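You operate a simulated robot arm through the tools that you are given. There is no shell and no other tool. Be economical: measure what you need, move in short steps, check, and stop when the job is done.

The job below is to be done with a simulated two-armed robot. You get a single attempt, and the scene is never put back.

TASK
On the top of the blue bench, fold the green scarf in half, so that its two short edges meet.
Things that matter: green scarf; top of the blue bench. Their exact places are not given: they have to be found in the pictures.

It is judged by the outcome, as a careful person would: the job done as asked, and still so three seconds after it is handed in. It fails if anything else is knocked over, pushed out of place, dropped, spilled or broken. Flat cloth is picked up by pressing the open fingertips on it (5 to 10 N) and closing them slowly along it; thin cloth reads only 2 to 8 mm in the jaws.

THE ROBOT
Two 7-joint arms with two-finger parallel grippers on one trunk, on a base that drives. Base frame: it is fixed to the floor where the robot stands at the start and does not move with it; the origin is under the middle of the robot, x ahead of it, y to its left, z up; the surface under the hand at the start is at about z = 780. Lengths are in mm, angles in degrees, forces in N, time in s.
The left shoulder is at the start at [189, 171, 1073], the right one opposite. Places, roughly: top of the blue bench [700, 800, 800]. Payload 4.4 kg a hand.
The tool frame of a hand sits at the grasp point between the pads (the TCP): z along the fingers, y along the line on which they close. The tips reach 23 mm beyond it. Largest opening 94 mm; finger width 38, thickness 10; the body of the gripper, 54 by 96 mm, starts 39 mm behind the TCP.
Orientation is told as [roll, pitch, yaw] about the base's x, y, z axes, in that order, counted from this pose: with the fingers straight down and closing along the base's y, the tool's x points along the base's -x, its y along +y and its z along -z.

THE INTERFACE
- The arms move only by the tool servo_tool. It takes "left_series", "right_series" or both (then of equal length, played together; a hand with none holds still); each is a list of rows, each a list of 3 entries, a list of its own where there are three numbers: the shift along the base's x, y, z in units of 40 mm (1.0 is 40 mm), then the turn, a rotation vector about the base's x, y, z in units of 5 degrees (1.0 is 5 degrees), then the finger opening in mm, from 0 to 94. In form: [[[tx, ty, tz], [wx, wy, wz], hand], ...]. A call has 1 to 12 rows; each row shifts and turns the commanded pose from where the row before left it. A call with a number of a shift or a turn outside -1 to 1 is refused whole. A row lasts 0.2 s, in which the tool goes at most 50 mm and 8.6 degrees; a call with a longer step from one row to the next is refused whole, and so is a gripper value outside its range. Where a pose cannot be reached the arm comes as near as it can. A force on the tool above 40 N (or 10 N above the force at the start of the call, whichever is more), or a blocked arm, ends the call early, and 0.2 s more pass. Each finger travels about 72 mm/s and halts on what it meets, pressing with about 41 N; the grip force reading is that of the motor and also rises with nothing between the fingers. The clock runs only during rows and for 0.2 s after the last one: add rows that do not move to give the fingers time. It gives the time, the measured TCP pose, the force on the tool (base axes), the opening and the grip force at its end, in the units of the frame above (readings bear some noise), with the torque about the TCP (base axes, N m) and any sound that the robot's microphone picked up.
- Cameras (640 x 400 px; columns grow to the right, rows downward): "scene" is now at [324.2, -13.6, 1203.1]; the picture's right is [-0.15, -0.99, 0.00], its down [-0.56, 0.08, -0.83] and it looks along [0.82, -0.12, -0.56] (base axes); focal length 214 px, centre (320, 200). "left" rides on the left gripper at [86, -16, -74] in its tool frame; the picture's right is [0.18, 0.98, 0.00], its down [-0.58, 0.11, -0.81] and it looks along [-0.79, 0.15, 0.59] (tool axes); focal length 243 px, centre (320, 200). "right" rides on the right gripper at [86, 16, -75] in its tool frame; the picture's right is [-0.18, 0.98, 0.00], its down [-0.58, -0.11, -0.81] and it looks along [-0.79, -0.15, 0.59] (tool axes); focal length 243 px, centre (320, 200).
- capture(camera): a new picture of that camera. No time passes.
- lift_body(by): slides the trunk up (or, below 0, down) by that many mm; the arms and the scene camera ride with it, the base frame stays. It gives what a move gives, with no picture.
- base_move(legs): drives the robot by 1 to 6 legs, each [ahead, left, turn to the left] in mm, mm and degrees, along the robot's own axes; the way and the turn of a leg run together, so that a leg with both is an arc; at most 1500 mm and 180 degrees a leg. The arms and the cameras ride along, it lands a little off, and it stops where it bumps. It gives what a move gives.
- aim_head(pan, tilt): turns the head with the scene camera to pan (to the left, within 80 degrees either way) and tilt (down, from -29 to 69), counted from straight ahead of the robot. It gives what a move gives.
- probe_pixels(camera, pixels): there is no depth. For up to 12 entries [column, row, z] of the newest picture of that camera ("zoom" is the newest enlarged one), the place [x, y] in the base frame at which the ray of that pixel passes the height z, good to about 2 mm. No time passes.
- close_up(camera, box): a new picture of the part [left, top, right, bottom] of that camera's present view, enlarged. No time passes.
- close_job(): hands the job in; it is judged then, once.

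Go step by step. Measure first, check grasps and placings, and put right what went wrong. The budget is 80 turns and 70 pictures, counting those below and the enlarged ones. Unless the task says otherwise, let go and move clear before handing in, and close with one line.

The tools are called after "Call:" as a command line: name --argument value ..., lists and objects as JSON in quotes. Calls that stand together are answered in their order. servo_tool: Moves the arms, as the interface text tells. Its arguments: {"type":"object","properties":{"left_series":{"type":"array","items":{"type":"array"}},"right_series":{"type":"array","items":{"type":"array"}}},"required":[]} The other tools are called the same way: lift_body (by) slides the trunk up or down; base_move (legs) drives the base; aim_head (pan, tilt) turns the head that bears the scene camera; capture (camera) takes a picture; probe_pixels (camera, pixels) gives the place at which the rays of pixels pass given heights; close_up (camera, box) takes an enlarged picture of a part of a camera's view; close_job () hands the job in.

At the start:

```text
t: 0.0
left_position: [500.0, 210.6, 962.7]
left_tool_rot: [0.0, 0.0, 0.0]
left_contact_force: [0.7, -0.8, 0.7]
left_ft_torque: [-0.02, 0.0, 0.0]
left_finger_gap: 93.9
left_grip_force: 0.0
right_position: [490.5, -197.5, 1012.0]
right_tool_rot: [0.0, 0.0, 0.0]
right_contact_force: [0.6, 0.5, -1.1]
right_ft_torque: [-0.03, 0.01, 0.04]
right_finger_gap: 93.8
right_grip_force: 0.0
trunk travel left (down, up): [-92.0, 296.0]
robot x, y, heading: [-0.0, 0.0, -0.3]
head pan, tilt: [-8.5, 34.1]
```

scene: 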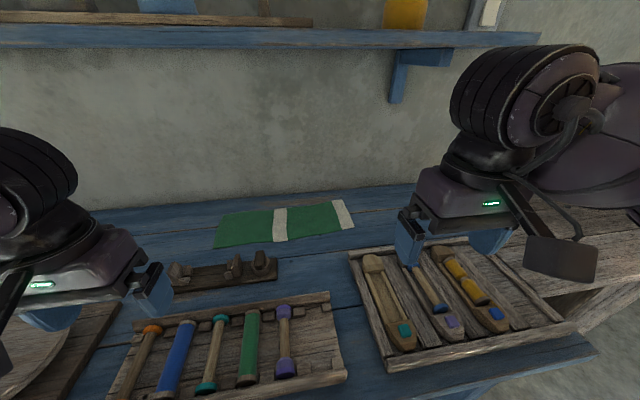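
right: 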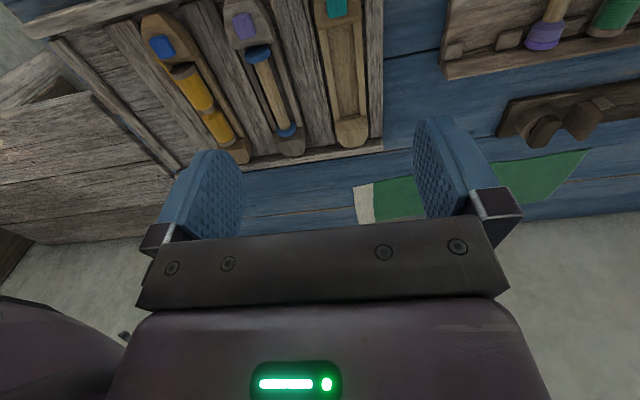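
left: 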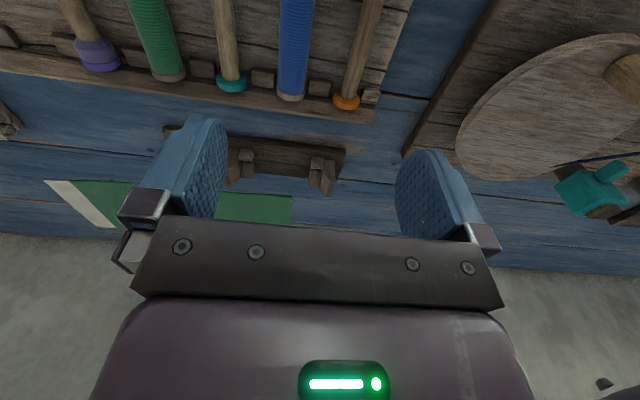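

The scarf lies at about (213–355, 200–247) in the scene picture, on blue planks behind the racks. I'll enlarge it and probe its corners.

Call:
close_up --camera "scene" --box '[180, 170, 380, 295]'

Call:
probe_pixels --camera "scene" --pixels '[[213, 247, 780], [222, 214, 780], [332, 200, 780], [355, 228, 780], [274, 241, 780], [288, 240, 780], [274, 207, 780], [286, 206, 780], [100, 212, 780], [277, 258, 800], [172, 270, 800], [590, 350, 780]]'

```text
3.20 times, centred on (280, 232) of scene
```

zoom: 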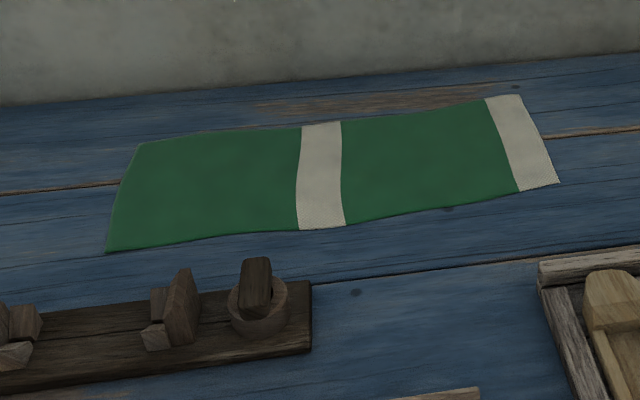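

```text
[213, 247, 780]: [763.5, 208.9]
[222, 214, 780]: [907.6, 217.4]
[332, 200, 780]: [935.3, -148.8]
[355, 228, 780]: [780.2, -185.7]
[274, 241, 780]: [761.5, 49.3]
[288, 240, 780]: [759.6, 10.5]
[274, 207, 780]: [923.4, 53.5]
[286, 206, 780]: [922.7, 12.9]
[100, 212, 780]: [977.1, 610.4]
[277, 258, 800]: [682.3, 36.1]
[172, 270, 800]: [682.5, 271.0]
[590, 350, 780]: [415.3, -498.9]
```

The scarf spans about x 763–935, y −185 to +215 on z≈780, and the pegged rack lies in front of its left half. I plan to take both corners of the right end, one in each hand, and fold to the left. First I look down at the bench edge and around the left.

Call:
aim_head --pan -10 --tilt 66

Call:
capture --camera "scene"

Call:
aim_head --pan 20 --tilt 40

Call:
capture --camera "scene"

```text
t: 1.0
left_position: [500.8, 212.3, 963.6]
left_tool_rot: [0.0, 0.0, 0.0]
left_contact_force: [-0.1, 0.0, 0.5]
left_ft_torque: [0.03, 0.02, 0.01]
left_finger_gap: 93.8
left_grip_force: 0.0
right_position: [493.0, -196.0, 1011.5]
right_tool_rot: [-0.1, 0.0, 0.0]
right_contact_force: [0.2, -0.2, -0.1]
right_ft_torque: [0.02, 0.0, 0.02]
right_finger_gap: 93.8
right_grip_force: 0.1
trunk travel left (down, up): [-92.0, 296.0]
robot x, y, heading: [0.2, -1.6, 0.0]
head pan, tilt: [-10.0, 66.0]
```

```text
65 pictures are left
```

scene: 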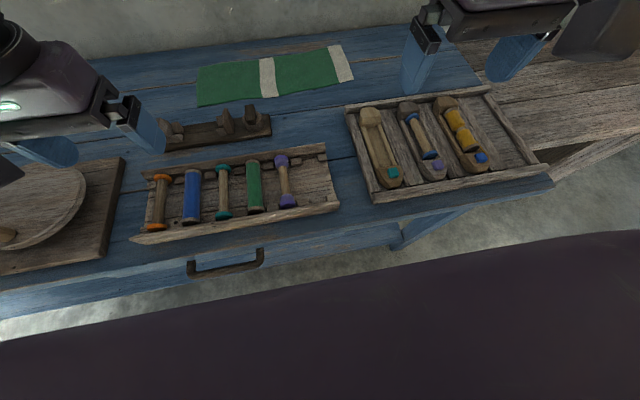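

```text
t: 1.9
left_position: [499.9, 211.3, 961.2]
left_tool_rot: [-0.1, -0.1, 0.0]
left_contact_force: [-0.4, -0.9, -0.2]
left_ft_torque: [0.01, 0.01, 0.01]
left_finger_gap: 94.1
left_grip_force: 0.1
right_position: [491.2, -197.0, 1012.9]
right_tool_rot: [0.0, -0.1, 0.0]
right_contact_force: [-0.5, 0.1, 1.7]
right_ft_torque: [0.01, 0.01, 0.0]
right_finger_gap: 93.8
right_grip_force: 0.0
trunk travel left (down, up): [-92.0, 296.0]
robot x, y, heading: [-0.9, -2.1, 0.2]
head pan, tilt: [20.0, 40.0]
```

```text
64 pictures are left
```

scene: 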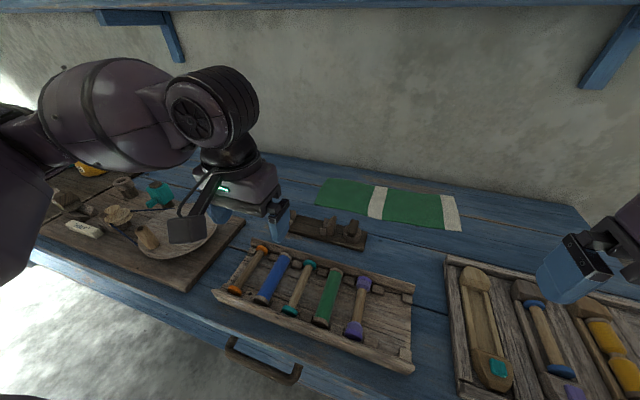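

The bench front is at about row 240–260, with a floor gap between it and my hull, and clutter on the left at y>350. I'll drive right and a little ahead in small legs, so that both hands can straddle the right end.

Call:
base_move --legs '[[0, -150, 0], [50, 0, 0]]'

Call:
aim_head --pan 0 --tilt 42

Call:
capture --camera "scene"

```text
t: 4.4
left_position: [551.7, 58.1, 962.1]
left_tool_rot: [0.1, 0.0, -0.3]
left_contact_force: [0.1, -0.3, 0.7]
left_ft_torque: [0.03, 0.01, -0.01]
left_finger_gap: 94.0
left_grip_force: 0.1
right_position: [540.5, -350.0, 1012.7]
right_tool_rot: [0.0, 0.2, -0.2]
right_contact_force: [0.3, 0.2, -0.5]
right_ft_torque: [0.0, 0.06, 0.02]
right_finger_gap: 94.1
right_grip_force: 0.2
trunk travel left (down, up): [-92.0, 296.0]
robot x, y, heading: [48.9, -151.9, -0.2]
head pan, tilt: [20.0, 40.0]
```

```text
t: 5.2
left_position: [551.2, 58.8, 962.5]
left_tool_rot: [0.0, 0.1, -0.2]
left_contact_force: [0.2, -0.7, -0.3]
left_ft_torque: [0.02, 0.02, 0.01]
left_finger_gap: 94.1
left_grip_force: 0.0
right_position: [539.7, -349.8, 1012.8]
right_tool_rot: [0.1, 0.0, -0.2]
right_contact_force: [-0.5, 0.3, 0.0]
right_ft_torque: [-0.03, 0.04, 0.0]
right_finger_gap: 94.0
right_grip_force: 0.1
trunk travel left (down, up): [-92.0, 296.0]
robot x, y, heading: [50.3, -154.6, -0.0]
head pan, tilt: [0.0, 42.0]
```

```text
63 pictures are left
```

scene: 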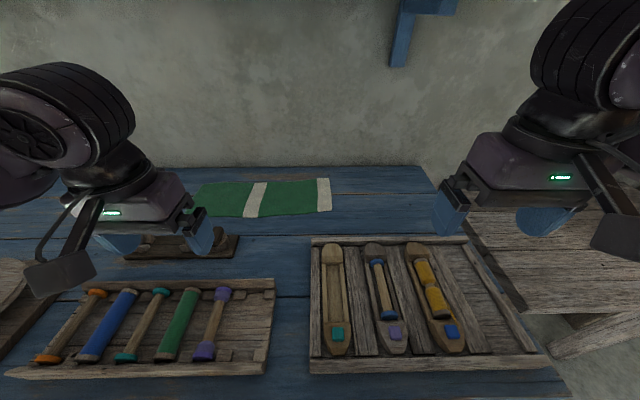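

The drive went cleanly and the right end of the scarf is now ahead, around (318–332, 178–212). I'll measure its corners enlarged.

Call:
close_up --camera "scene" --box '[180, 155, 360, 268]'

```text
3.54 times, centred on (270, 212) of scene
```

zoom: 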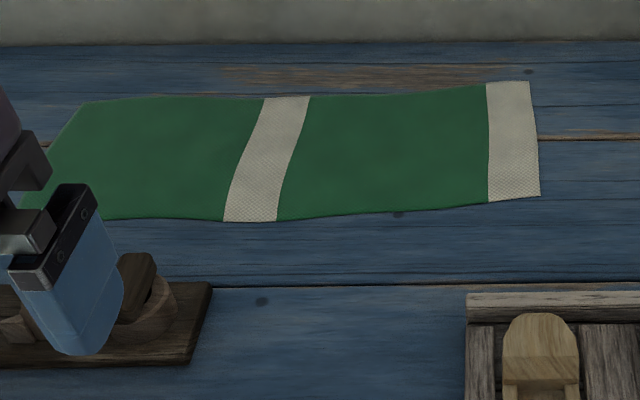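

Call:
probe_pixels --camera "zoom" --pixels '[[529, 81, 782], [540, 196, 782], [488, 202, 782], [486, 84, 782], [82, 103, 782], [266, 98, 782], [310, 97, 782], [224, 221, 782], [276, 220, 782], [470, 295, 800], [320, 43, 780], [150, 255, 830]]'

```text
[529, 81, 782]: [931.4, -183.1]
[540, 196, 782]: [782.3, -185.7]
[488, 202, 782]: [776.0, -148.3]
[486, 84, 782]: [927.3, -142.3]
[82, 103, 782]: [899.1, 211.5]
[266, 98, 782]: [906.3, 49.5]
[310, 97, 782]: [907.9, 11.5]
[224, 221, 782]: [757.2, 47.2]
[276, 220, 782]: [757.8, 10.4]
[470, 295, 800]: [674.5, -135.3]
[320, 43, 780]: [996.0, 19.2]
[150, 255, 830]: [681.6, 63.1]
```

The right edge runs from (931,−183) to (782,−186), the left edge from about (900,212) to (760,209), so the scarf is about 397 × 150. I'll bring the right hand over the near-right corner and the left hand (yawed −45) toward the far-right corner, up high, and check they don't interfere.

Call:
servo_tool --left_series '[[[0.74, -0.2, 0], [0, 0, -0.75], 50], [[0.74, -0.2, 0], [0, 0, -0.75], 50], [[0.74, -0.2, 0], [0, 0, -0.75], 50], [[0.74, -0.2, 0], [0, 0, -0.75], 50], [[0.74, -0.2, 0], [0, 0, -0.75], 50], [[0.74, -0.2, 0], [0, 0, -0.75], 50], [[0.74, -0.2, 0], [0, 0, -0.75], 50], [[0.74, -0.2, 0], [0, 0, -0.75], 50], [[0.74, -0.2, 0], [0, 0, -0.75], 50], [[0.74, -0.2, 0], [0, 0, -0.75], 50], [[0.74, -0.2, 0], [0, 0, -0.75], 50], [[0.74, -0.2, 0], [0, 0, -0.75], 50]]' --right_series '[[[0.53, 0.4, -0.2], [0, 0, 0], 50], [[0.53, 0.4, -0.2], [0, 0, 0], 50], [[0.53, 0.4, -0.2], [0, 0, 0], 50], [[0.53, 0.4, -0.2], [0, 0, 0], 50], [[0.53, 0.4, -0.2], [0, 0, 0], 50], [[0.53, 0.4, -0.2], [0, 0, 0], 50], [[0.53, 0.4, -0.2], [0, 0, 0], 50], [[0.53, 0.4, -0.2], [0, 0, 0], 50], [[0.53, 0.4, -0.2], [0, 0, 0], 50], [[0.53, 0.4, -0.2], [0, 0, 0], 50], [[0.53, 0.4, -0.2], [0, 0, 0], 50], [[0.53, 0.4, -0.2], [0, 0, 0], 50]]'

Call:
capture --camera "scene"

```text
t: 7.8
left_position: [907.3, -36.8, 961.5]
left_tool_rot: [-0.1, 0.1, -45.3]
left_contact_force: [0.4, 0.1, -0.1]
left_ft_torque: [-0.02, -0.01, -0.02]
left_finger_gap: 50.0
left_grip_force: 0.0
right_position: [795.2, -156.6, 915.1]
right_tool_rot: [-0.1, 0.1, -0.2]
right_contact_force: [0.3, 0.3, 0.1]
right_ft_torque: [-0.03, 0.02, 0.0]
right_finger_gap: 50.0
right_grip_force: 0.1
trunk travel left (down, up): [-92.0, 296.0]
robot x, y, heading: [51.5, -147.7, 0.0]
head pan, tilt: [0.0, 42.0]
```

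```text
61 pictures are left
```

scene: 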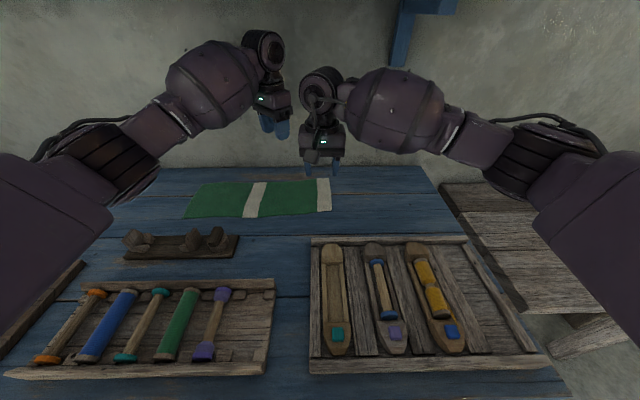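

Both arms come in from the sides with elbows out, so there is room. I'll ease the left hand to y≈−150, level, watching for contact.

Call:
servo_tool --left_series '[[[0, -0.6, 0], [0, 0, 0], 50], [[0, -0.6, 0], [0, 0, 0], 50], [[0, -0.5, 0], [0, 0, 0], 50], [[0, -0.5, 0], [0, 0, 0], 50], [[0, -0.5, 0], [0, 0, 0], 50]]'

Call:
capture --camera "scene"

Call:
capture --camera "right"

```text
t: 9.1
left_position: [909.6, -133.2, 960.4]
left_tool_rot: [0.0, 0.2, -44.0]
left_contact_force: [-0.4, 0.2, -0.1]
left_ft_torque: [0.0, 0.03, -0.01]
left_finger_gap: 49.9
left_grip_force: 0.1
right_position: [797.5, -163.6, 916.0]
right_tool_rot: [-0.2, 0.1, -1.0]
right_contact_force: [-0.2, -0.1, 0.6]
right_ft_torque: [0.01, 0.01, 0.03]
right_finger_gap: 49.9
right_grip_force: 0.0
trunk travel left (down, up): [-92.0, 296.0]
robot x, y, heading: [52.2, -150.5, -0.2]
head pan, tilt: [0.0, 42.0]
```

```text
60 pictures are left
```

scene: 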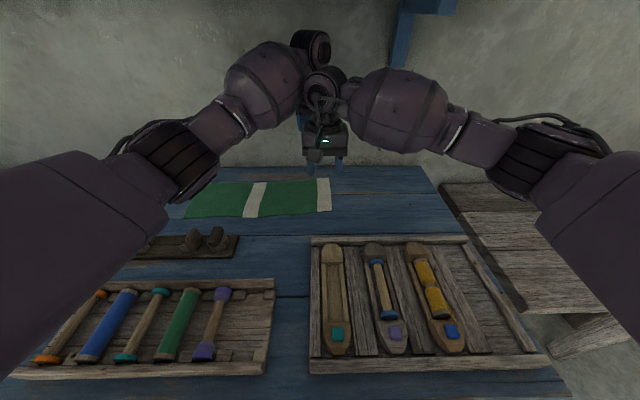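

```text
59 pictures are left
```

right: 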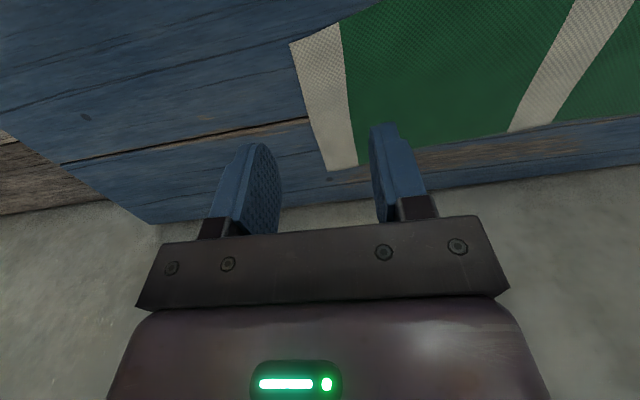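

The readings hint the left forearm bulge is brushing the right wrist: the left hand is 12 mm short and the right one was nudged 7 mm. I'll back the left off, yaw it to −90 (fingers closing along x) and lean its wrist about 18° toward +y for clearance.

Call:
servo_tool --left_series '[[[0, 0.8, 0], [0, 0, -0.5], 50], [[0, 0.7, 0], [0, 0, -1], 50], [[0, 0, 0], [0, 0, -1], 50], [[0, 0, 0], [0, 0, -1], 50], [[0, 0, 0], [0, 0, -1], 50], [[0, 0, 0], [0, 0, -1], 50], [[0, 0, 0], [0, 0, -1], 50], [[0, 0, 0], [0, 0, -1], 50], [[0, 0, 0], [-1, 0, -1], 50], [[0, 0, 0], [-1, 0, -0.5], 50], [[0, 0, 0], [-1, 0, 0], 50], [[0, 0, 0], [-0.6, 0, 0], 50]]'

Call:
servo_tool --left_series '[[[0, -0.5, 0], [0, 0, 0], 50], [[0, -0.5, 0], [0, 0, 0], 50], [[0, -0.5, 0], [0, 0, 0], 50], [[0, -0.3, 0], [0, 0, 0], 50]]'

Call:
capture --camera "scene"

```text
t: 11.7
left_position: [906.0, -86.9, 961.9]
left_tool_rot: [-0.6, -18.0, -90.1]
left_contact_force: [0.8, 0.4, 0.4]
left_ft_torque: [0.01, -0.03, -0.01]
left_finger_gap: 50.2
left_grip_force: 0.0
right_position: [794.7, -156.9, 916.8]
right_tool_rot: [0.0, 0.0, -0.2]
right_contact_force: [0.4, -0.4, -0.3]
right_ft_torque: [0.02, 0.02, 0.0]
right_finger_gap: 49.8
right_grip_force: 0.0
trunk travel left (down, up): [-92.0, 296.0]
robot x, y, heading: [48.1, -148.8, -0.1]
head pan, tilt: [0.0, 42.0]
```

```text
t: 12.7
left_position: [905.6, -157.5, 961.7]
left_tool_rot: [-0.6, -18.0, -90.0]
left_contact_force: [0.1, 1.0, -0.3]
left_ft_torque: [-0.01, -0.01, 0.03]
left_finger_gap: 50.3
left_grip_force: 0.2
right_position: [794.0, -158.0, 917.4]
right_tool_rot: [0.0, 0.0, -0.1]
right_contact_force: [0.2, -0.6, -0.9]
right_ft_torque: [-0.01, -0.03, 0.02]
right_finger_gap: 49.7
right_grip_force: 0.0
trunk travel left (down, up): [-92.0, 296.0]
robot x, y, heading: [45.1, -154.1, -0.4]
head pan, tilt: [0.0, 42.0]
```

```text
58 pictures are left
```

scene: 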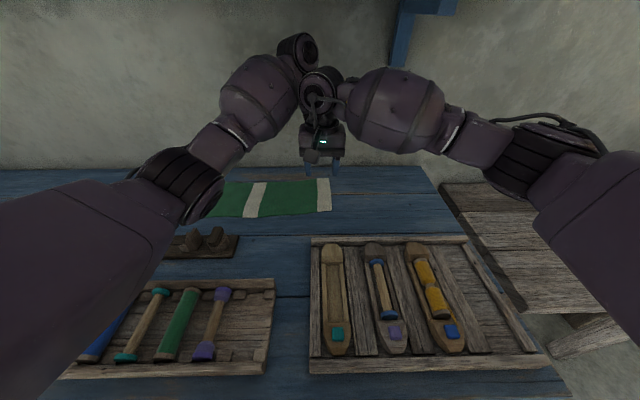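

The left is now on target and the right undisturbed. I'll lower both to about 20–30 mm above the cloth with 36 mm openings.

Call:
servo_tool --left_series '[[[-0.1, 0.05, -0.8], [0, 0, 0], 36], [[0, 0, -0.8], [0, 0, 0], 36], [[0, 0, -0.8], [0, 0, 0], 36], [[0, 0, -0.7], [0, 0, 0], 36], [[0, 0, -0.2], [0, 0, 0], 36]]' --right_series '[[[0.2, 0.1, -0.5], [0, 0, 0], 36], [[0, 0.1, -0.5], [0, 0, 0], 36], [[0, 0, -0.5], [0, 0, 0], 36], [[0, 0, -0.5], [0, 0, 0], 36], [[0, 0, -0.2], [0, 0, 0], 36]]'

Call:
capture --camera "right"

Call:
capture --camera "left"

Call:
close_up --camera "scene" --box '[240, 90, 400, 230]'

```text
t: 13.8
left_position: [901.4, -157.0, 829.6]
left_tool_rot: [-0.5, -18.0, -90.2]
left_contact_force: [-0.2, -1.0, 0.7]
left_ft_torque: [-0.04, 0.01, 0.0]
left_finger_gap: 35.7
left_grip_force: 0.1
right_position: [803.8, -150.3, 828.8]
right_tool_rot: [0.0, 0.0, -0.1]
right_contact_force: [-2.6, -4.3, -1.5]
right_ft_torque: [0.22, -0.19, 0.08]
right_finger_gap: 35.9
right_grip_force: 0.0
trunk travel left (down, up): [-92.0, 296.0]
robot x, y, heading: [52.5, -152.9, -0.3]
head pan, tilt: [0.0, 42.0]
```

```text
57 pictures are left
```

right: 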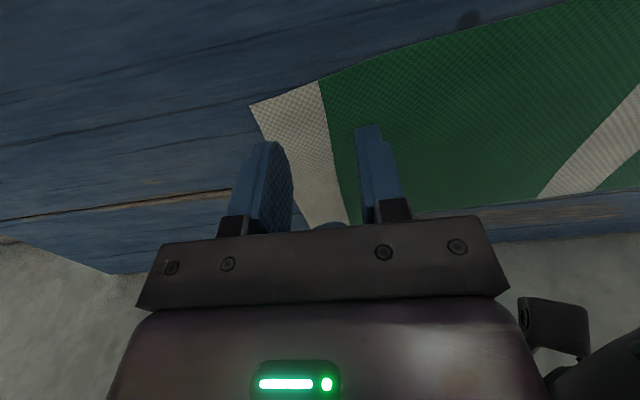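

```text
56 pictures are left
```

left: 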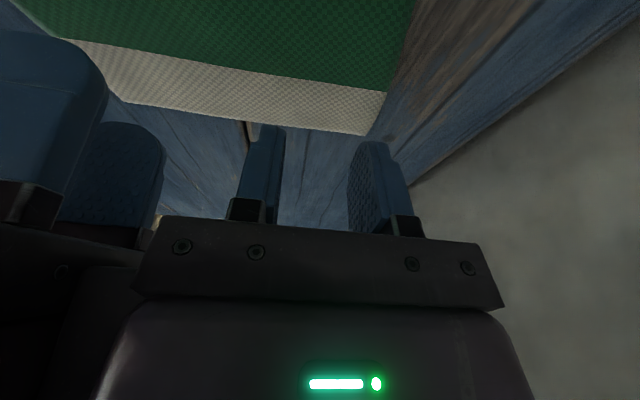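

```text
2.86 times, centred on (320, 160) of scene
```

zoom: 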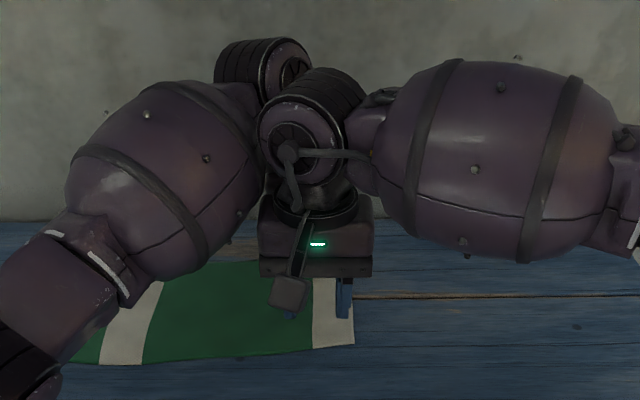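

Both hover about 27 mm up, and the outer fingers line up with the white stripe. The right hand reads a light 5 N side touch from the left arm, so I'll lean the right wrist back by 8° and recheck.

Call:
servo_tool --right_series '[[[0, 0, 0], [0, -0.8, 0], 36], [[0, 0, 0], [0, -0.8, 0], 36], [[0, 0, 0], [0, 0, 0], 36]]'

```text
t: 14.7
left_position: [899.5, -154.9, 831.0]
left_tool_rot: [-0.4, -18.0, -90.1]
left_contact_force: [-0.4, 0.2, 1.0]
left_ft_torque: [-0.01, 0.0, 0.01]
left_finger_gap: 36.2
left_grip_force: 0.0
right_position: [803.3, -149.8, 827.6]
right_tool_rot: [0.0, -7.9, -0.4]
right_contact_force: [11.6, -15.3, -8.6]
right_ft_torque: [1.05, 1.18, -0.73]
right_finger_gap: 36.2
right_grip_force: 0.1
trunk travel left (down, up): [-92.0, 296.0]
robot x, y, heading: [48.0, -149.6, -0.2]
head pan, tilt: [0.0, 42.0]
```

The lean back made it worse (force +x, −y: the left forearm is beside it on the +y side). I undo it and instead lean the left wrist further toward +y, to about 27°.

Call:
servo_tool --left_series '[[[0, 0, 0], [-1, 0, 0], 36], [[0, 0, 0], [-0.8, 0, 0], 36], [[0, 0, 0], [0, 0, 0], 36]]' --right_series '[[[0, 0, 0], [0, 0.8, 0], 36], [[0, 0, 0], [0, 0.8, 0], 36], [[0, 0, 0], [0, 0, 0], 36]]'

Call:
close_up --camera "scene" --box '[240, 90, 400, 230]'

```text
t: 15.4
left_position: [901.3, -156.8, 830.1]
left_tool_rot: [-0.5, -27.1, -90.3]
left_contact_force: [0.3, -0.3, -0.1]
left_ft_torque: [-0.01, 0.02, 0.04]
left_finger_gap: 35.9
left_grip_force: 0.1
right_position: [801.7, -148.7, 829.3]
right_tool_rot: [0.0, -0.1, -0.1]
right_contact_force: [-1.1, 0.3, -0.3]
right_ft_torque: [-0.01, 0.02, -0.03]
right_finger_gap: 36.1
right_grip_force: 0.1
trunk travel left (down, up): [-92.0, 296.0]
robot x, y, heading: [52.4, -148.8, -0.2]
head pan, tilt: [0.0, 42.0]
```

```text
2.86 times, centred on (320, 160) of scene
```

zoom: 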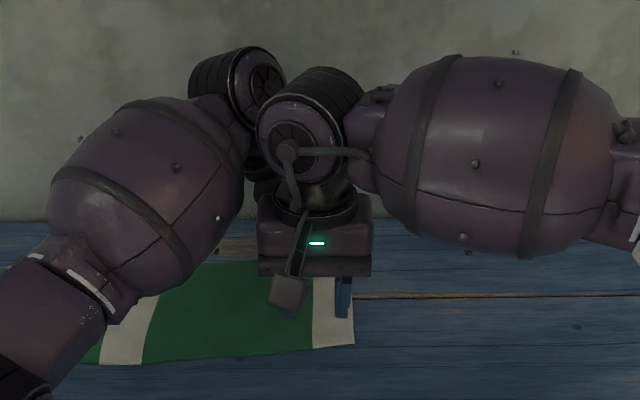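

No contact now. I descend both to just above touching.

Call:
servo_tool --left_series '[[[0, 0, -0.25], [0, 0, 0], 36], [[0, 0, -0.2], [0, 0, 0], 36], [[0, 0, 0], [0, 0, 0], 36]]' --right_series '[[[0, 0, -0.3], [0, 0, 0], 36], [[0, 0, -0.3], [0, 0, 0], 36], [[0, 0, 0], [0, 0, 0], 36]]'

Call:
servo_tool --left_series '[[[0, 0, -0.05], [0, 0, 0], 36], [[0, 0, 0], [0, 0, 0], 36]]' --right_series '[[[0, 0, -0.05], [0, 0, 0], 36], [[0, 0, 0], [0, 0, 0], 36]]'

```text
t: 16.2
left_position: [900.2, -155.5, 811.4]
left_tool_rot: [-0.4, -27.0, -90.2]
left_contact_force: [0.1, 0.2, 0.0]
left_ft_torque: [0.02, -0.01, 0.01]
left_finger_gap: 35.7
left_grip_force: 0.0
right_position: [804.7, -150.3, 804.8]
right_tool_rot: [0.1, 0.0, -0.3]
right_contact_force: [0.2, -0.9, 4.6]
right_ft_torque: [-0.05, 0.0, 0.02]
right_finger_gap: 35.8
right_grip_force: 0.1
trunk travel left (down, up): [-92.0, 296.0]
robot x, y, heading: [50.3, -152.1, -0.3]
head pan, tilt: [0.0, 42.0]
```

```text
t: 16.9
left_position: [900.3, -156.3, 812.3]
left_tool_rot: [-0.3, -27.0, -90.2]
left_contact_force: [-0.8, 0.4, 0.1]
left_ft_torque: [0.01, -0.01, 0.0]
left_finger_gap: 35.9
left_grip_force: 0.0
right_position: [803.0, -149.9, 804.3]
right_tool_rot: [0.2, -0.2, -0.2]
right_contact_force: [0.8, -2.8, 14.4]
right_ft_torque: [-0.16, 0.04, 0.02]
right_finger_gap: 36.0
right_grip_force: 0.2
trunk travel left (down, up): [-92.0, 296.0]
robot x, y, heading: [49.3, -156.9, 0.0]
head pan, tilt: [0.0, 42.0]
```

The right presses 14 N, a bit much, so I'll back off 1 mm and close the right fingers slowly. The left keeps coming down in 1 mm steps.

Call:
servo_tool --left_series '[[[0, 0, -0.03], [0, 0, 0], 36], [[0, 0, -0.03], [0, 0, 0], 36], [[0, 0, 0], [0, 0, 0], 36], [[0, 0, 0], [0, 0, 0], 36], [[0, 0, 0], [0, 0, 0], 36], [[0, 0, 0], [0, 0, 0], 36], [[0, 0, 0], [0, 0, 0], 36], [[0, 0, 0], [0, 0, 0], 36], [[0, 0, 0], [0, 0, 0], 36], [[0, 0, 0], [0, 0, 0], 36], [[0, 0, 0], [0, 0, 0], 36], [[0, 0, 0], [0, 0, 0], 36]]' --right_series '[[[0, 0, -0.0], [0, 0, 0], 36], [[0, 0, -0.025], [0, 0, 0], 33], [[0, 0, 0.025], [0, 0, 0], 29], [[0, 0, 0], [0, 0, 0], 25], [[0, 0, 0], [0, 0, 0], 21], [[0, 0, 0], [0, 0, 0], 17], [[0, 0, 0], [0, 0, 0], 13], [[0, 0, 0], [0, 0, 0], 9], [[0, 0, 0], [0, 0, 0], 5], [[0, 0, 0], [0, 0, 0], 0], [[0, 0, 0], [0, 0, 0], 0], [[0, 0, 0], [0, 0, 0], 0]]'

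Call:
capture --camera "right"

```text
t: 19.4
left_position: [898.8, -156.7, 811.5]
left_tool_rot: [-0.3, -27.0, -90.3]
left_contact_force: [1.6, 0.1, 12.7]
left_ft_torque: [0.07, -0.33, -0.03]
left_finger_gap: 36.2
left_grip_force: 0.8
right_position: [801.6, -150.4, 805.3]
right_tool_rot: [0.0, -0.1, -0.2]
right_contact_force: [1.1, -0.9, 11.9]
right_ft_torque: [-0.04, 0.06, 0.01]
right_finger_gap: 0.3
right_grip_force: 41.1
trunk travel left (down, up): [-92.0, 296.0]
robot x, y, heading: [49.1, -149.7, -0.4]
head pan, tilt: [0.0, 42.0]
```

```text
53 pictures are left
```

right: 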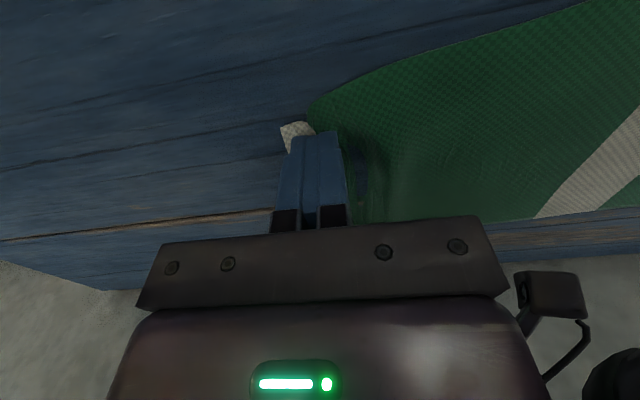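

The right jaws read 0.3 mm, so no cloth was caught; the cloth only rucked beside the fingers. I'll open, lift a little and look.

Call:
servo_tool --left_series '[[[0, 0, 0.05], [0, 0, 0], 36], [[0, 0, 0.0], [0, 0, 0], 36], [[0, 0, 0], [0, 0, 0], 36]]' --right_series '[[[0, 0, 0.5], [0, 0, 0], 0], [[0, 0, 0.3], [0, 0, 0], 0], [[0, 0, 0], [0, 0, 0], 20]]'

Call:
capture --camera "right"

Call:
capture --camera "left"

```text
t: 20.2
left_position: [899.4, -156.5, 810.1]
left_tool_rot: [-0.4, -27.0, -90.3]
left_contact_force: [0.8, -0.1, 14.6]
left_ft_torque: [0.08, -0.33, 0.01]
left_finger_gap: 36.6
left_grip_force: 0.5
right_position: [803.7, -151.0, 834.6]
right_tool_rot: [0.0, 0.0, -0.1]
right_contact_force: [0.5, -0.2, 0.5]
right_ft_torque: [0.0, -0.03, 0.0]
right_finger_gap: 20.0
right_grip_force: 0.1
trunk travel left (down, up): [-92.0, 296.0]
robot x, y, heading: [47.8, -151.8, -0.1]
head pan, tilt: [0.0, 42.0]
```

```text
52 pictures are left
```

right: 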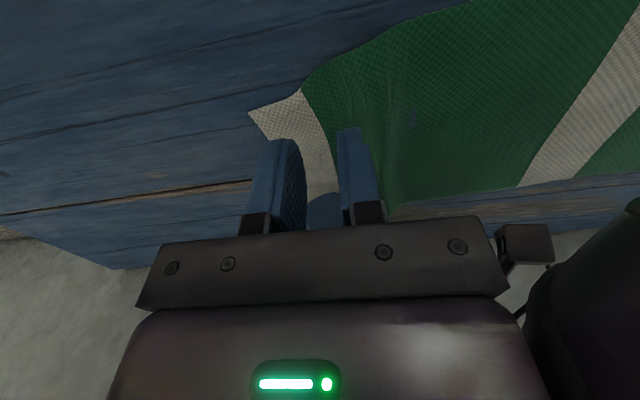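

```text
51 pictures are left
```

left: 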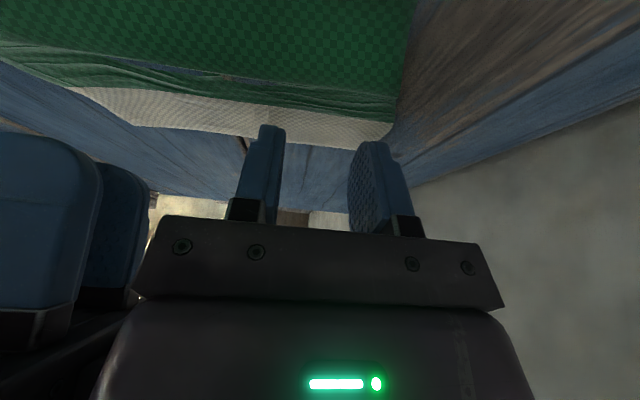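

The cloth's edge was dragged a bit toward +y, with a ruck just inside the stripe. I'll measure the corners from the gripper pictures.

Call:
probe_pixels --camera "right" --pixels '[[249, 112, 782], [300, 89, 782], [258, 138, 782], [309, 192, 782], [340, 192, 782]]'

Call:
probe_pixels --camera "left" --pixels '[[392, 123, 782], [384, 137, 782], [240, 132, 782], [132, 126, 782], [73, 87, 782], [400, 95, 782]]'

```text
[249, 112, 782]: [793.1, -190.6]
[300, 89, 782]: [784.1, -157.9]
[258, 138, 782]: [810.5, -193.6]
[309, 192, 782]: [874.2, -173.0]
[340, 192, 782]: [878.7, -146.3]
```

```text
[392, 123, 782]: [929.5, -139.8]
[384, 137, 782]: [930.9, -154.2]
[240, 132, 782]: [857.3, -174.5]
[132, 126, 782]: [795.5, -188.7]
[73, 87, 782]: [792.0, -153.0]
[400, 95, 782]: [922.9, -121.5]
```

The near corner is at (793,−190), the far one about (931,−150). I'll retry the right with a wider bite (60 mm), well on the cloth, with gentler force and slower closing; the left lifts clear first.

Call:
servo_tool --left_series '[[[0, 0, 0.4], [0, 0, 0], 36], [[0, 0, 0], [0, 0, 0], 36], [[0, 0, 0], [0, 0, 0], 36], [[0, 0, 0], [0, 0, 0], 36]]' --right_series '[[[0.15, 0.2, 0], [0, 0, 0], 60], [[0, 0, -0.3], [0, 0, 0], 60], [[0, 0, -0.375], [0, 0, 0], 60], [[0, 0, 0], [0, 0, 0], 60]]'

Call:
servo_tool --right_series '[[[0, 0, -0.04], [0, 0, 0], 60], [[0, 0, 0], [0, 0, 0], 60]]'

```text
t: 20.7
left_position: [901.6, -150.2, 816.8]
left_tool_rot: [-1.1, -26.4, -89.2]
left_contact_force: [0.9, 0.4, -0.4]
left_ft_torque: [0.0, 0.09, -0.04]
left_finger_gap: 36.3
left_grip_force: 0.0
right_position: [807.0, -141.7, 834.4]
right_tool_rot: [0.2, 0.4, 0.2]
right_contact_force: [-1.9, 0.5, 0.8]
right_ft_torque: [0.0, -0.09, 0.02]
right_finger_gap: 59.7
right_grip_force: 0.0
trunk travel left (down, up): [-92.0, 296.0]
robot x, y, heading: [56.1, -155.0, -0.2]
head pan, tilt: [0.0, 42.0]
stopped in row 2 (left hand): the force on the tool passed its limit at 48 N (the readings are from after the stop); the commanded pose is now the measured one
```

```text
t: 21.3
left_position: [902.0, -150.0, 817.4]
left_tool_rot: [-1.0, -26.4, -89.3]
left_contact_force: [4.5, -0.3, -3.3]
left_ft_torque: [-0.11, 0.18, -0.14]
left_finger_gap: 35.8
left_grip_force: 0.0
right_position: [807.9, -141.3, 834.4]
right_tool_rot: [0.2, 0.2, 0.1]
right_contact_force: [-5.1, -0.6, 3.5]
right_ft_torque: [0.07, -0.4, 0.04]
right_finger_gap: 60.0
right_grip_force: 0.1
trunk travel left (down, up): [-92.0, 296.0]
robot x, y, heading: [48.6, -150.8, -0.3]
head pan, tilt: [0.0, 42.0]
```

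The wrists bumped again because the right moved toward the left's forearm. I'll back the left off toward +y and up, and get the right's grasp working alone first.

Call:
servo_tool --left_series '[[[0, 0.5, 0.3], [0, 0, 0], 36], [[0, 0.8, 0.8], [0, 0, 0], 36], [[0, 0.8, 0.8], [0, 0, 0], 36], [[0, 0.8, 0.8], [0, 0, 0], 36], [[0, 0, 0], [0, 0, 0], 36]]' --right_series '[[[0, 0, 0], [0, 0, 0], 36], [[-0.05, -0.4, 0], [0, 0, 0], 28], [[0, 0, 0], [0, 0, 0], 28], [[0, 0, -0.3], [0, 0, 0], 28], [[0, 0, -0.3], [0, 0, 0], 28]]'

Call:
capture --camera "right"

Call:
capture --camera "scene"

```text
t: 22.5
left_position: [904.5, -35.2, 923.9]
left_tool_rot: [-1.0, -26.4, -89.3]
left_contact_force: [0.4, 0.3, 0.2]
left_ft_torque: [0.0, 0.01, 0.01]
left_finger_gap: 35.9
left_grip_force: 0.0
right_position: [804.9, -159.1, 807.9]
right_tool_rot: [0.1, 0.3, 0.1]
right_contact_force: [0.9, 0.1, -0.8]
right_ft_torque: [0.0, 0.01, 0.03]
right_finger_gap: 28.0
right_grip_force: 0.1
trunk travel left (down, up): [-92.0, 296.0]
robot x, y, heading: [47.1, -153.1, 0.1]
head pan, tilt: [0.0, 42.0]
```

```text
50 pictures are left
```

right: 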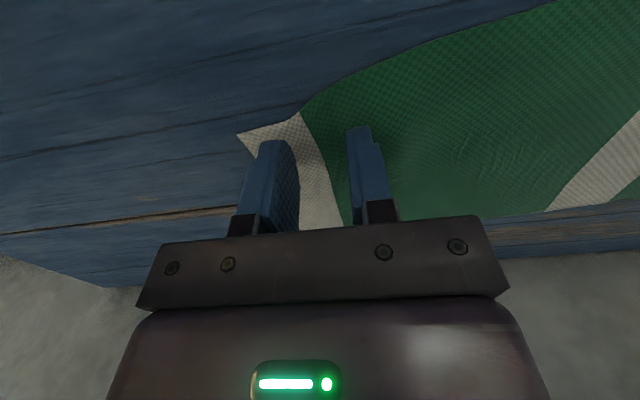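

```text
49 pictures are left
```

scene: 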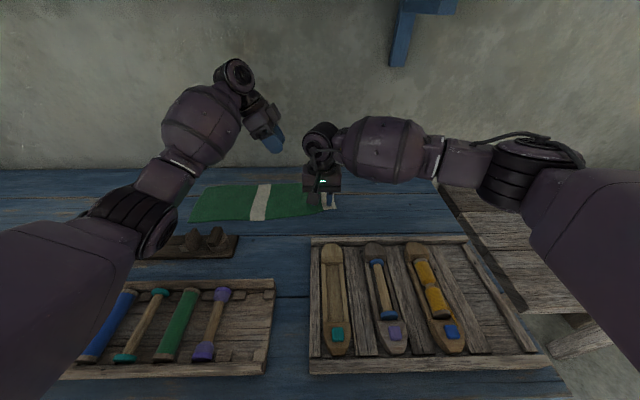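

The right hovers at z 808 with both tips over the white stripe region (265–360, 130–150). I'll touch down lightly and check the force.

Call:
servo_tool --right_series '[[[0, 0, -0.05], [0, 0, 0], 28], [[0, 0, -0.03], [0, 0, 0], 28], [[0, 0, 0], [0, 0, 0], 28]]'

```text
t: 23.3
left_position: [903.3, -35.7, 925.8]
left_tool_rot: [-0.9, -26.4, -89.3]
left_contact_force: [0.3, -0.2, 0.7]
left_ft_torque: [-0.01, 0.05, -0.01]
left_finger_gap: 36.0
left_grip_force: 0.1
right_position: [805.2, -155.7, 808.1]
right_tool_rot: [0.0, 0.2, 0.2]
right_contact_force: [-0.9, -0.9, -0.1]
right_ft_torque: [-0.02, -0.04, 0.0]
right_finger_gap: 28.2
right_grip_force: 0.0
trunk travel left (down, up): [-92.0, 296.0]
robot x, y, heading: [50.2, -153.2, -0.3]
head pan, tilt: [0.0, 42.0]
```

Call:
servo_tool --right_series '[[[0, 0, -0.04], [0, 0, 0], 28], [[0, 0, -0.02], [0, 0, 0], 28], [[0, 0, 0], [0, 0, 0], 28]]'

```text
t: 24.1
left_position: [902.6, -35.4, 926.2]
left_tool_rot: [-0.8, -26.4, -89.3]
left_contact_force: [0.9, -0.1, -0.2]
left_ft_torque: [0.0, -0.02, 0.04]
left_finger_gap: 36.0
left_grip_force: 0.0
right_position: [804.6, -158.3, 805.0]
right_tool_rot: [0.2, 0.2, 0.2]
right_contact_force: [-0.1, 0.3, -0.1]
right_ft_torque: [0.0, 0.0, -0.01]
right_finger_gap: 28.2
right_grip_force: 0.1
trunk travel left (down, up): [-92.0, 296.0]
robot x, y, heading: [50.9, -151.5, -0.1]
head pan, tilt: [0.0, 42.0]
```

Call:
servo_tool --right_series '[[[0, 0, -0.04], [0, 0, 0], 28], [[0, 0, 0], [0, 0, 0], 28]]'

```text
t: 24.7
left_position: [902.5, -36.9, 926.7]
left_tool_rot: [-0.9, -26.3, -89.3]
left_contact_force: [0.9, 0.4, 0.3]
left_ft_torque: [0.02, -0.01, -0.02]
left_finger_gap: 36.1
left_grip_force: 0.1
right_position: [804.4, -157.0, 805.0]
right_tool_rot: [0.2, 0.1, 0.1]
right_contact_force: [0.4, -0.1, 4.9]
right_ft_torque: [-0.09, -0.04, 0.0]
right_finger_gap: 28.3
right_grip_force: 0.4
trunk travel left (down, up): [-92.0, 296.0]
robot x, y, heading: [52.6, -151.9, -0.1]
head pan, tilt: [0.0, 42.0]
```

Contact is at 4.9 N. I'll press half a millimetre more and close slowly.

Call:
servo_tool --right_series '[[[0, 0, -0.015], [0, 0, 0], 27], [[0, 0, 0], [0, 0, 0], 25], [[0, 0, 0], [0, 0, 0], 23], [[0, 0, 0], [0, 0, 0], 21], [[0, 0, 0], [0, 0, 0], 19], [[0, 0, 0], [0, 0, 0], 17], [[0, 0, 0], [0, 0, 0], 15], [[0, 0, 0], [0, 0, 0], 13], [[0, 0, 0], [0, 0, 0], 11], [[0, 0, 0], [0, 0, 0], 9], [[0, 0, 0], [0, 0, 0], 7], [[0, 0, 0], [0, 0, 0], 7]]'

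Call:
close_up --camera "right" --box '[200, 80, 440, 240]'

```text
t: 27.3
left_position: [902.1, -34.5, 926.5]
left_tool_rot: [-0.8, -26.4, -89.2]
left_contact_force: [-0.4, -0.5, 0.8]
left_ft_torque: [0.0, 0.02, -0.02]
left_finger_gap: 36.0
left_grip_force: 0.1
right_position: [804.4, -156.6, 804.7]
right_tool_rot: [0.1, 0.1, 0.1]
right_contact_force: [0.7, -1.1, 16.5]
right_ft_torque: [-0.07, 0.0, 0.03]
right_finger_gap: 6.3
right_grip_force: 0.1
trunk travel left (down, up): [-92.0, 296.0]
robot x, y, heading: [48.4, -149.8, -0.2]
head pan, tilt: [0.0, 42.0]
```

```text
2.50 times, centred on (320, 160) of right
```

zoom: 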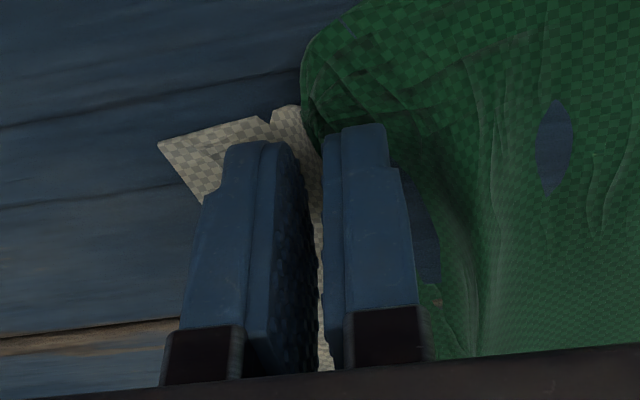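

White cloth is now seen between the fingers, and the force has risen to 16 N as they closed. I'll ease up 1.5 mm while closing fully.

Call:
servo_tool --right_series '[[[0, 0, 0.04], [0, 0, 0], 6], [[0, 0, 0], [0, 0, 0], 4], [[0, 0, 0], [0, 0, 0], 2], [[0, 0, 0], [0, 0, 0], 0], [[0, 0, 0], [0, 0, 0], 0], [[0, 0, 0], [0, 0, 0], 0]]'

Call:
close_up --camera "right" --box '[200, 80, 440, 240]'

```text
t: 28.7
left_position: [902.8, -35.1, 924.8]
left_tool_rot: [-0.8, -26.4, -89.2]
left_contact_force: [-1.3, 0.5, 0.0]
left_ft_torque: [-0.01, 0.0, -0.02]
left_finger_gap: 35.8
left_grip_force: 0.1
right_position: [805.0, -157.6, 803.9]
right_tool_rot: [0.0, 0.2, 0.0]
right_contact_force: [-0.5, 0.0, 6.1]
right_ft_torque: [0.0, 0.01, -0.04]
right_finger_gap: 1.8
right_grip_force: 40.7
trunk travel left (down, up): [-92.0, 296.0]
robot x, y, heading: [51.6, -150.2, -0.0]
head pan, tilt: [0.0, 42.0]
```

```text
2.50 times, centred on (320, 160) of right
```

zoom: 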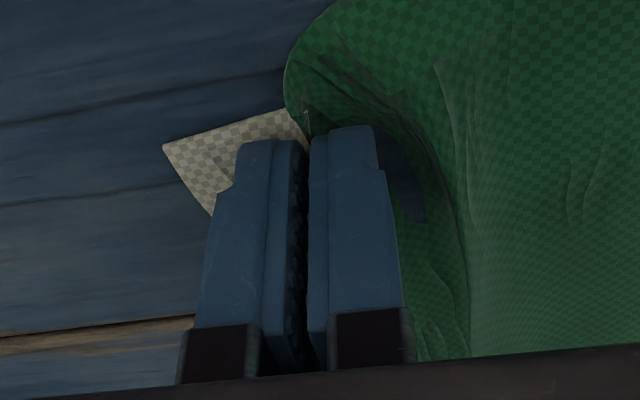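

The jaws read 1.8 mm at 41 N, so something thin is held. I'll lift 30 mm to check.

Call:
servo_tool --right_series '[[[0, 0, 0.25], [0, 0, 0], 0], [[0, 0, 0.25], [0, 0, 0], 0], [[0, 0, 0.25], [0, 0, 0], 0], [[0, 0, 0], [0, 0, 0], 0]]'

Call:
capture --camera "right"

Call:
capture --camera "left"

```text
t: 29.7
left_position: [904.0, -35.8, 925.5]
left_tool_rot: [-0.9, -26.3, -89.3]
left_contact_force: [0.5, 0.8, 0.5]
left_ft_torque: [0.0, -0.01, 0.03]
left_finger_gap: 36.0
left_grip_force: 0.0
right_position: [804.3, -157.9, 835.2]
right_tool_rot: [0.1, 0.2, 0.1]
right_contact_force: [-0.4, 0.5, 0.2]
right_ft_torque: [0.0, 0.0, 0.0]
right_finger_gap: 1.9
right_grip_force: 41.2
trunk travel left (down, up): [-92.0, 296.0]
robot x, y, heading: [48.3, -152.3, -0.2]
head pan, tilt: [0.0, 42.0]
```

```text
46 pictures are left
```

right: 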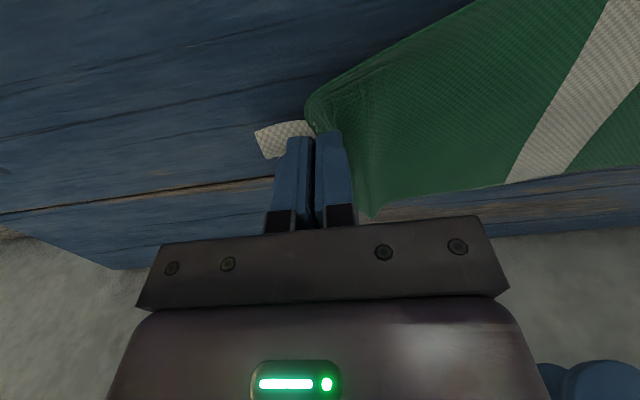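

```text
45 pictures are left
```

left: 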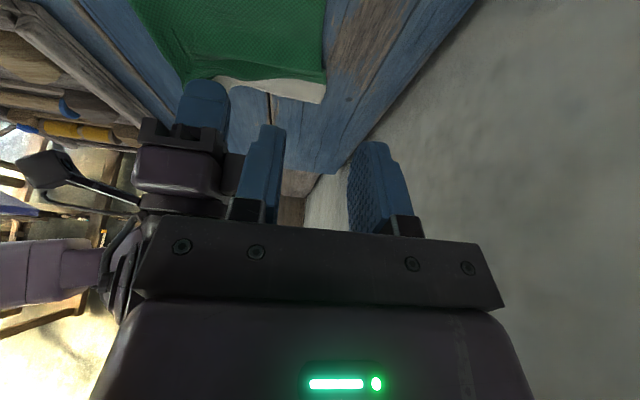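

The near corner is lifted and held. Now I locate the far corner in the left picture (stripe from (215,80) to (325,103)).

Call:
probe_pixels --camera "left" --pixels '[[325, 84, 782], [321, 104, 782], [250, 81, 782], [250, 92, 782], [215, 78, 790]]'

Call:
close_up --camera "left" --box '[140, 0, 380, 160]'

```text
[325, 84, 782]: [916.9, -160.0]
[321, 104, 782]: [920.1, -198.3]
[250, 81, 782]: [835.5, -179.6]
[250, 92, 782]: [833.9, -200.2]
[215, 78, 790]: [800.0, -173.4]
```

```text
2.50 times, centred on (260, 80) of left
```

zoom: 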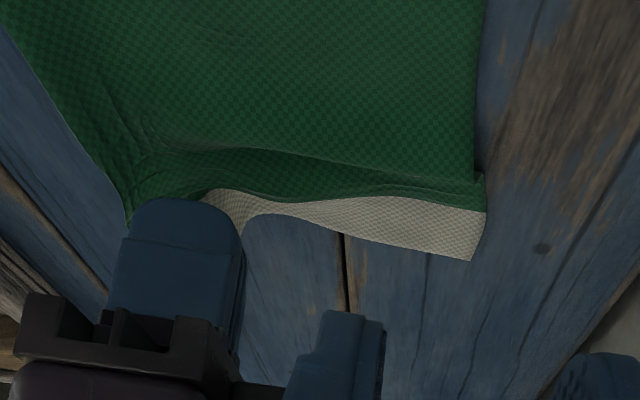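

The far corner's outer tip is at (920,−198). I'll lower the right a little and bring the left over at about (891,−165), 20 mm up.

Call:
servo_tool --left_series '[[[0, -0.6, 0], [0, 0, 0], 30], [[0, -0.6, -0.2], [0, 0, 0], 30], [[-0.1, -0.6, -0.4], [0, 0, 0], 30], [[-0.1, -0.6, -0.6], [0, 0, 0], 30], [[-0.1, -0.6, -0.6], [0, 0, 0], 30], [[0, -0.2, -0.5], [0, 0, 0], 30], [[0, 0, 0], [0, 0, 0], 30]]' --right_series '[[[0, -0.1, -0.2], [0, 0, 0], 0], [[0, -0.1, -0.2], [0, 0, 0], 0], [[0, 0, 0], [0, 0, 0], 0], [[0, 0, 0], [0, 0, 0], 0], [[0, 0, 0], [0, 0, 0], 0], [[0, 0, 0], [0, 0, 0], 0], [[0, 0, 0], [0, 0, 0], 0]]'

Call:
capture --camera "left"

```text
t: 31.1
left_position: [891.7, -159.3, 848.2]
left_tool_rot: [-0.5, -26.8, -89.7]
left_contact_force: [-0.8, 0.3, 0.2]
left_ft_torque: [-0.04, 0.04, -0.02]
left_finger_gap: 30.1
left_grip_force: 0.0
right_position: [804.9, -173.7, 808.9]
right_tool_rot: [-0.7, 0.9, -0.7]
right_contact_force: [1.2, -0.4, -1.4]
right_ft_torque: [0.03, 0.1, 0.02]
right_finger_gap: 1.7
right_grip_force: 41.3
trunk travel left (down, up): [-92.0, 296.0]
robot x, y, heading: [53.2, -152.5, -0.2]
head pan, tilt: [0.0, 42.0]
stopped in row 6 (left hand): the force on the tool passed its limit at 50 N (the readings are from after the stop); the commanded pose is now the measured one
```

```text
43 pictures are left
```

left: 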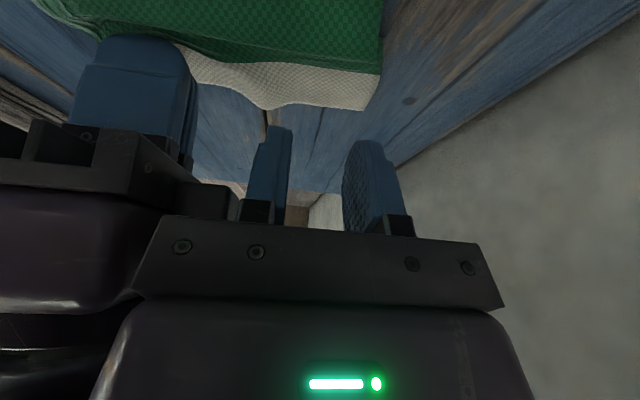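

The gripper bodies themselves touched: in the picture the right's palm abuts the left's at (150–240, 200). As the right already holds the cloth, I can lean the right wrist 20° toward −y about its TCP to open space. I back the left off first.

Call:
servo_tool --left_series '[[[0.1, 0.8, 0.2], [0, 0, 0], 30], [[0.1, 0.3, 0], [0, 0, 0], 30], [[0, 0, 0], [0, 0, 0], 30], [[0, 0, 0], [0, 0, 0], 30], [[0, 0, 0], [0, 0, 0], 30], [[0, 0, 0], [0, 0, 0], 30], [[0, 0, 0], [0, 0, 0], 30]]' --right_series '[[[0, 0, 0.1], [0, 0, 0], 0], [[0, 0, 0.1], [0.8, 0, 0], 0], [[0, 0, 0], [0.8, 0, 0], 0], [[0, 0, 0], [0.8, 0, 0], 0], [[0, 0, 0], [0.8, 0, 0], 0], [[0, 0, 0], [0.8, 0, 0], 0], [[0, 0, 0], [0, 0, 0], 0]]'

Call:
capture --camera "left"

Call:
capture --camera "scene"

```text
t: 32.7
left_position: [900.1, -113.0, 857.0]
left_tool_rot: [-0.4, -26.8, -89.6]
left_contact_force: [0.0, -0.7, -0.7]
left_ft_torque: [-0.03, 0.01, 0.01]
left_finger_gap: 30.0
left_grip_force: 0.1
right_position: [803.7, -171.1, 818.6]
right_tool_rot: [19.3, 0.9, -0.3]
right_contact_force: [0.6, 0.1, -0.2]
right_ft_torque: [-0.03, 0.01, 0.0]
right_finger_gap: 1.9
right_grip_force: 40.3
trunk travel left (down, up): [-92.0, 296.0]
robot x, y, heading: [47.8, -150.6, -0.3]
head pan, tilt: [0.0, 42.0]
```

```text
42 pictures are left
```

left: 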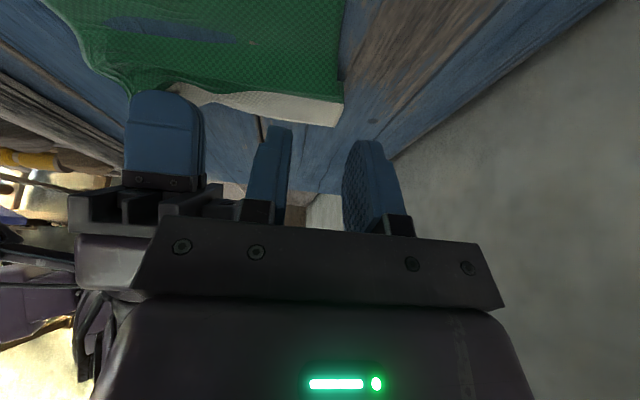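

```text
41 pictures are left
```

scene: 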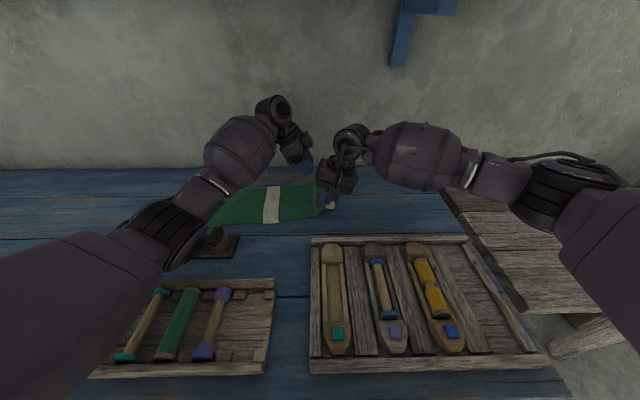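

There is ample clearance now. I measure the far corner afresh.

Call:
probe_pixels --camera "left" --pixels '[[340, 124, 782], [341, 101, 782], [300, 118, 782], [240, 96, 784], [250, 107, 784]]'

Call:
probe_pixels --camera "scene" --pixels '[[264, 222, 782], [279, 222, 782], [267, 186, 782], [280, 186, 782]]'

```text
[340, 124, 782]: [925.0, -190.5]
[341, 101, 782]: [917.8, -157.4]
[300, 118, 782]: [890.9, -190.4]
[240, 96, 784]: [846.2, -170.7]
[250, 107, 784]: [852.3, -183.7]
```

```text
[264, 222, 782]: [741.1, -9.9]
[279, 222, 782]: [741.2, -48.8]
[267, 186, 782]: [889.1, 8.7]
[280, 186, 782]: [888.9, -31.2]
```

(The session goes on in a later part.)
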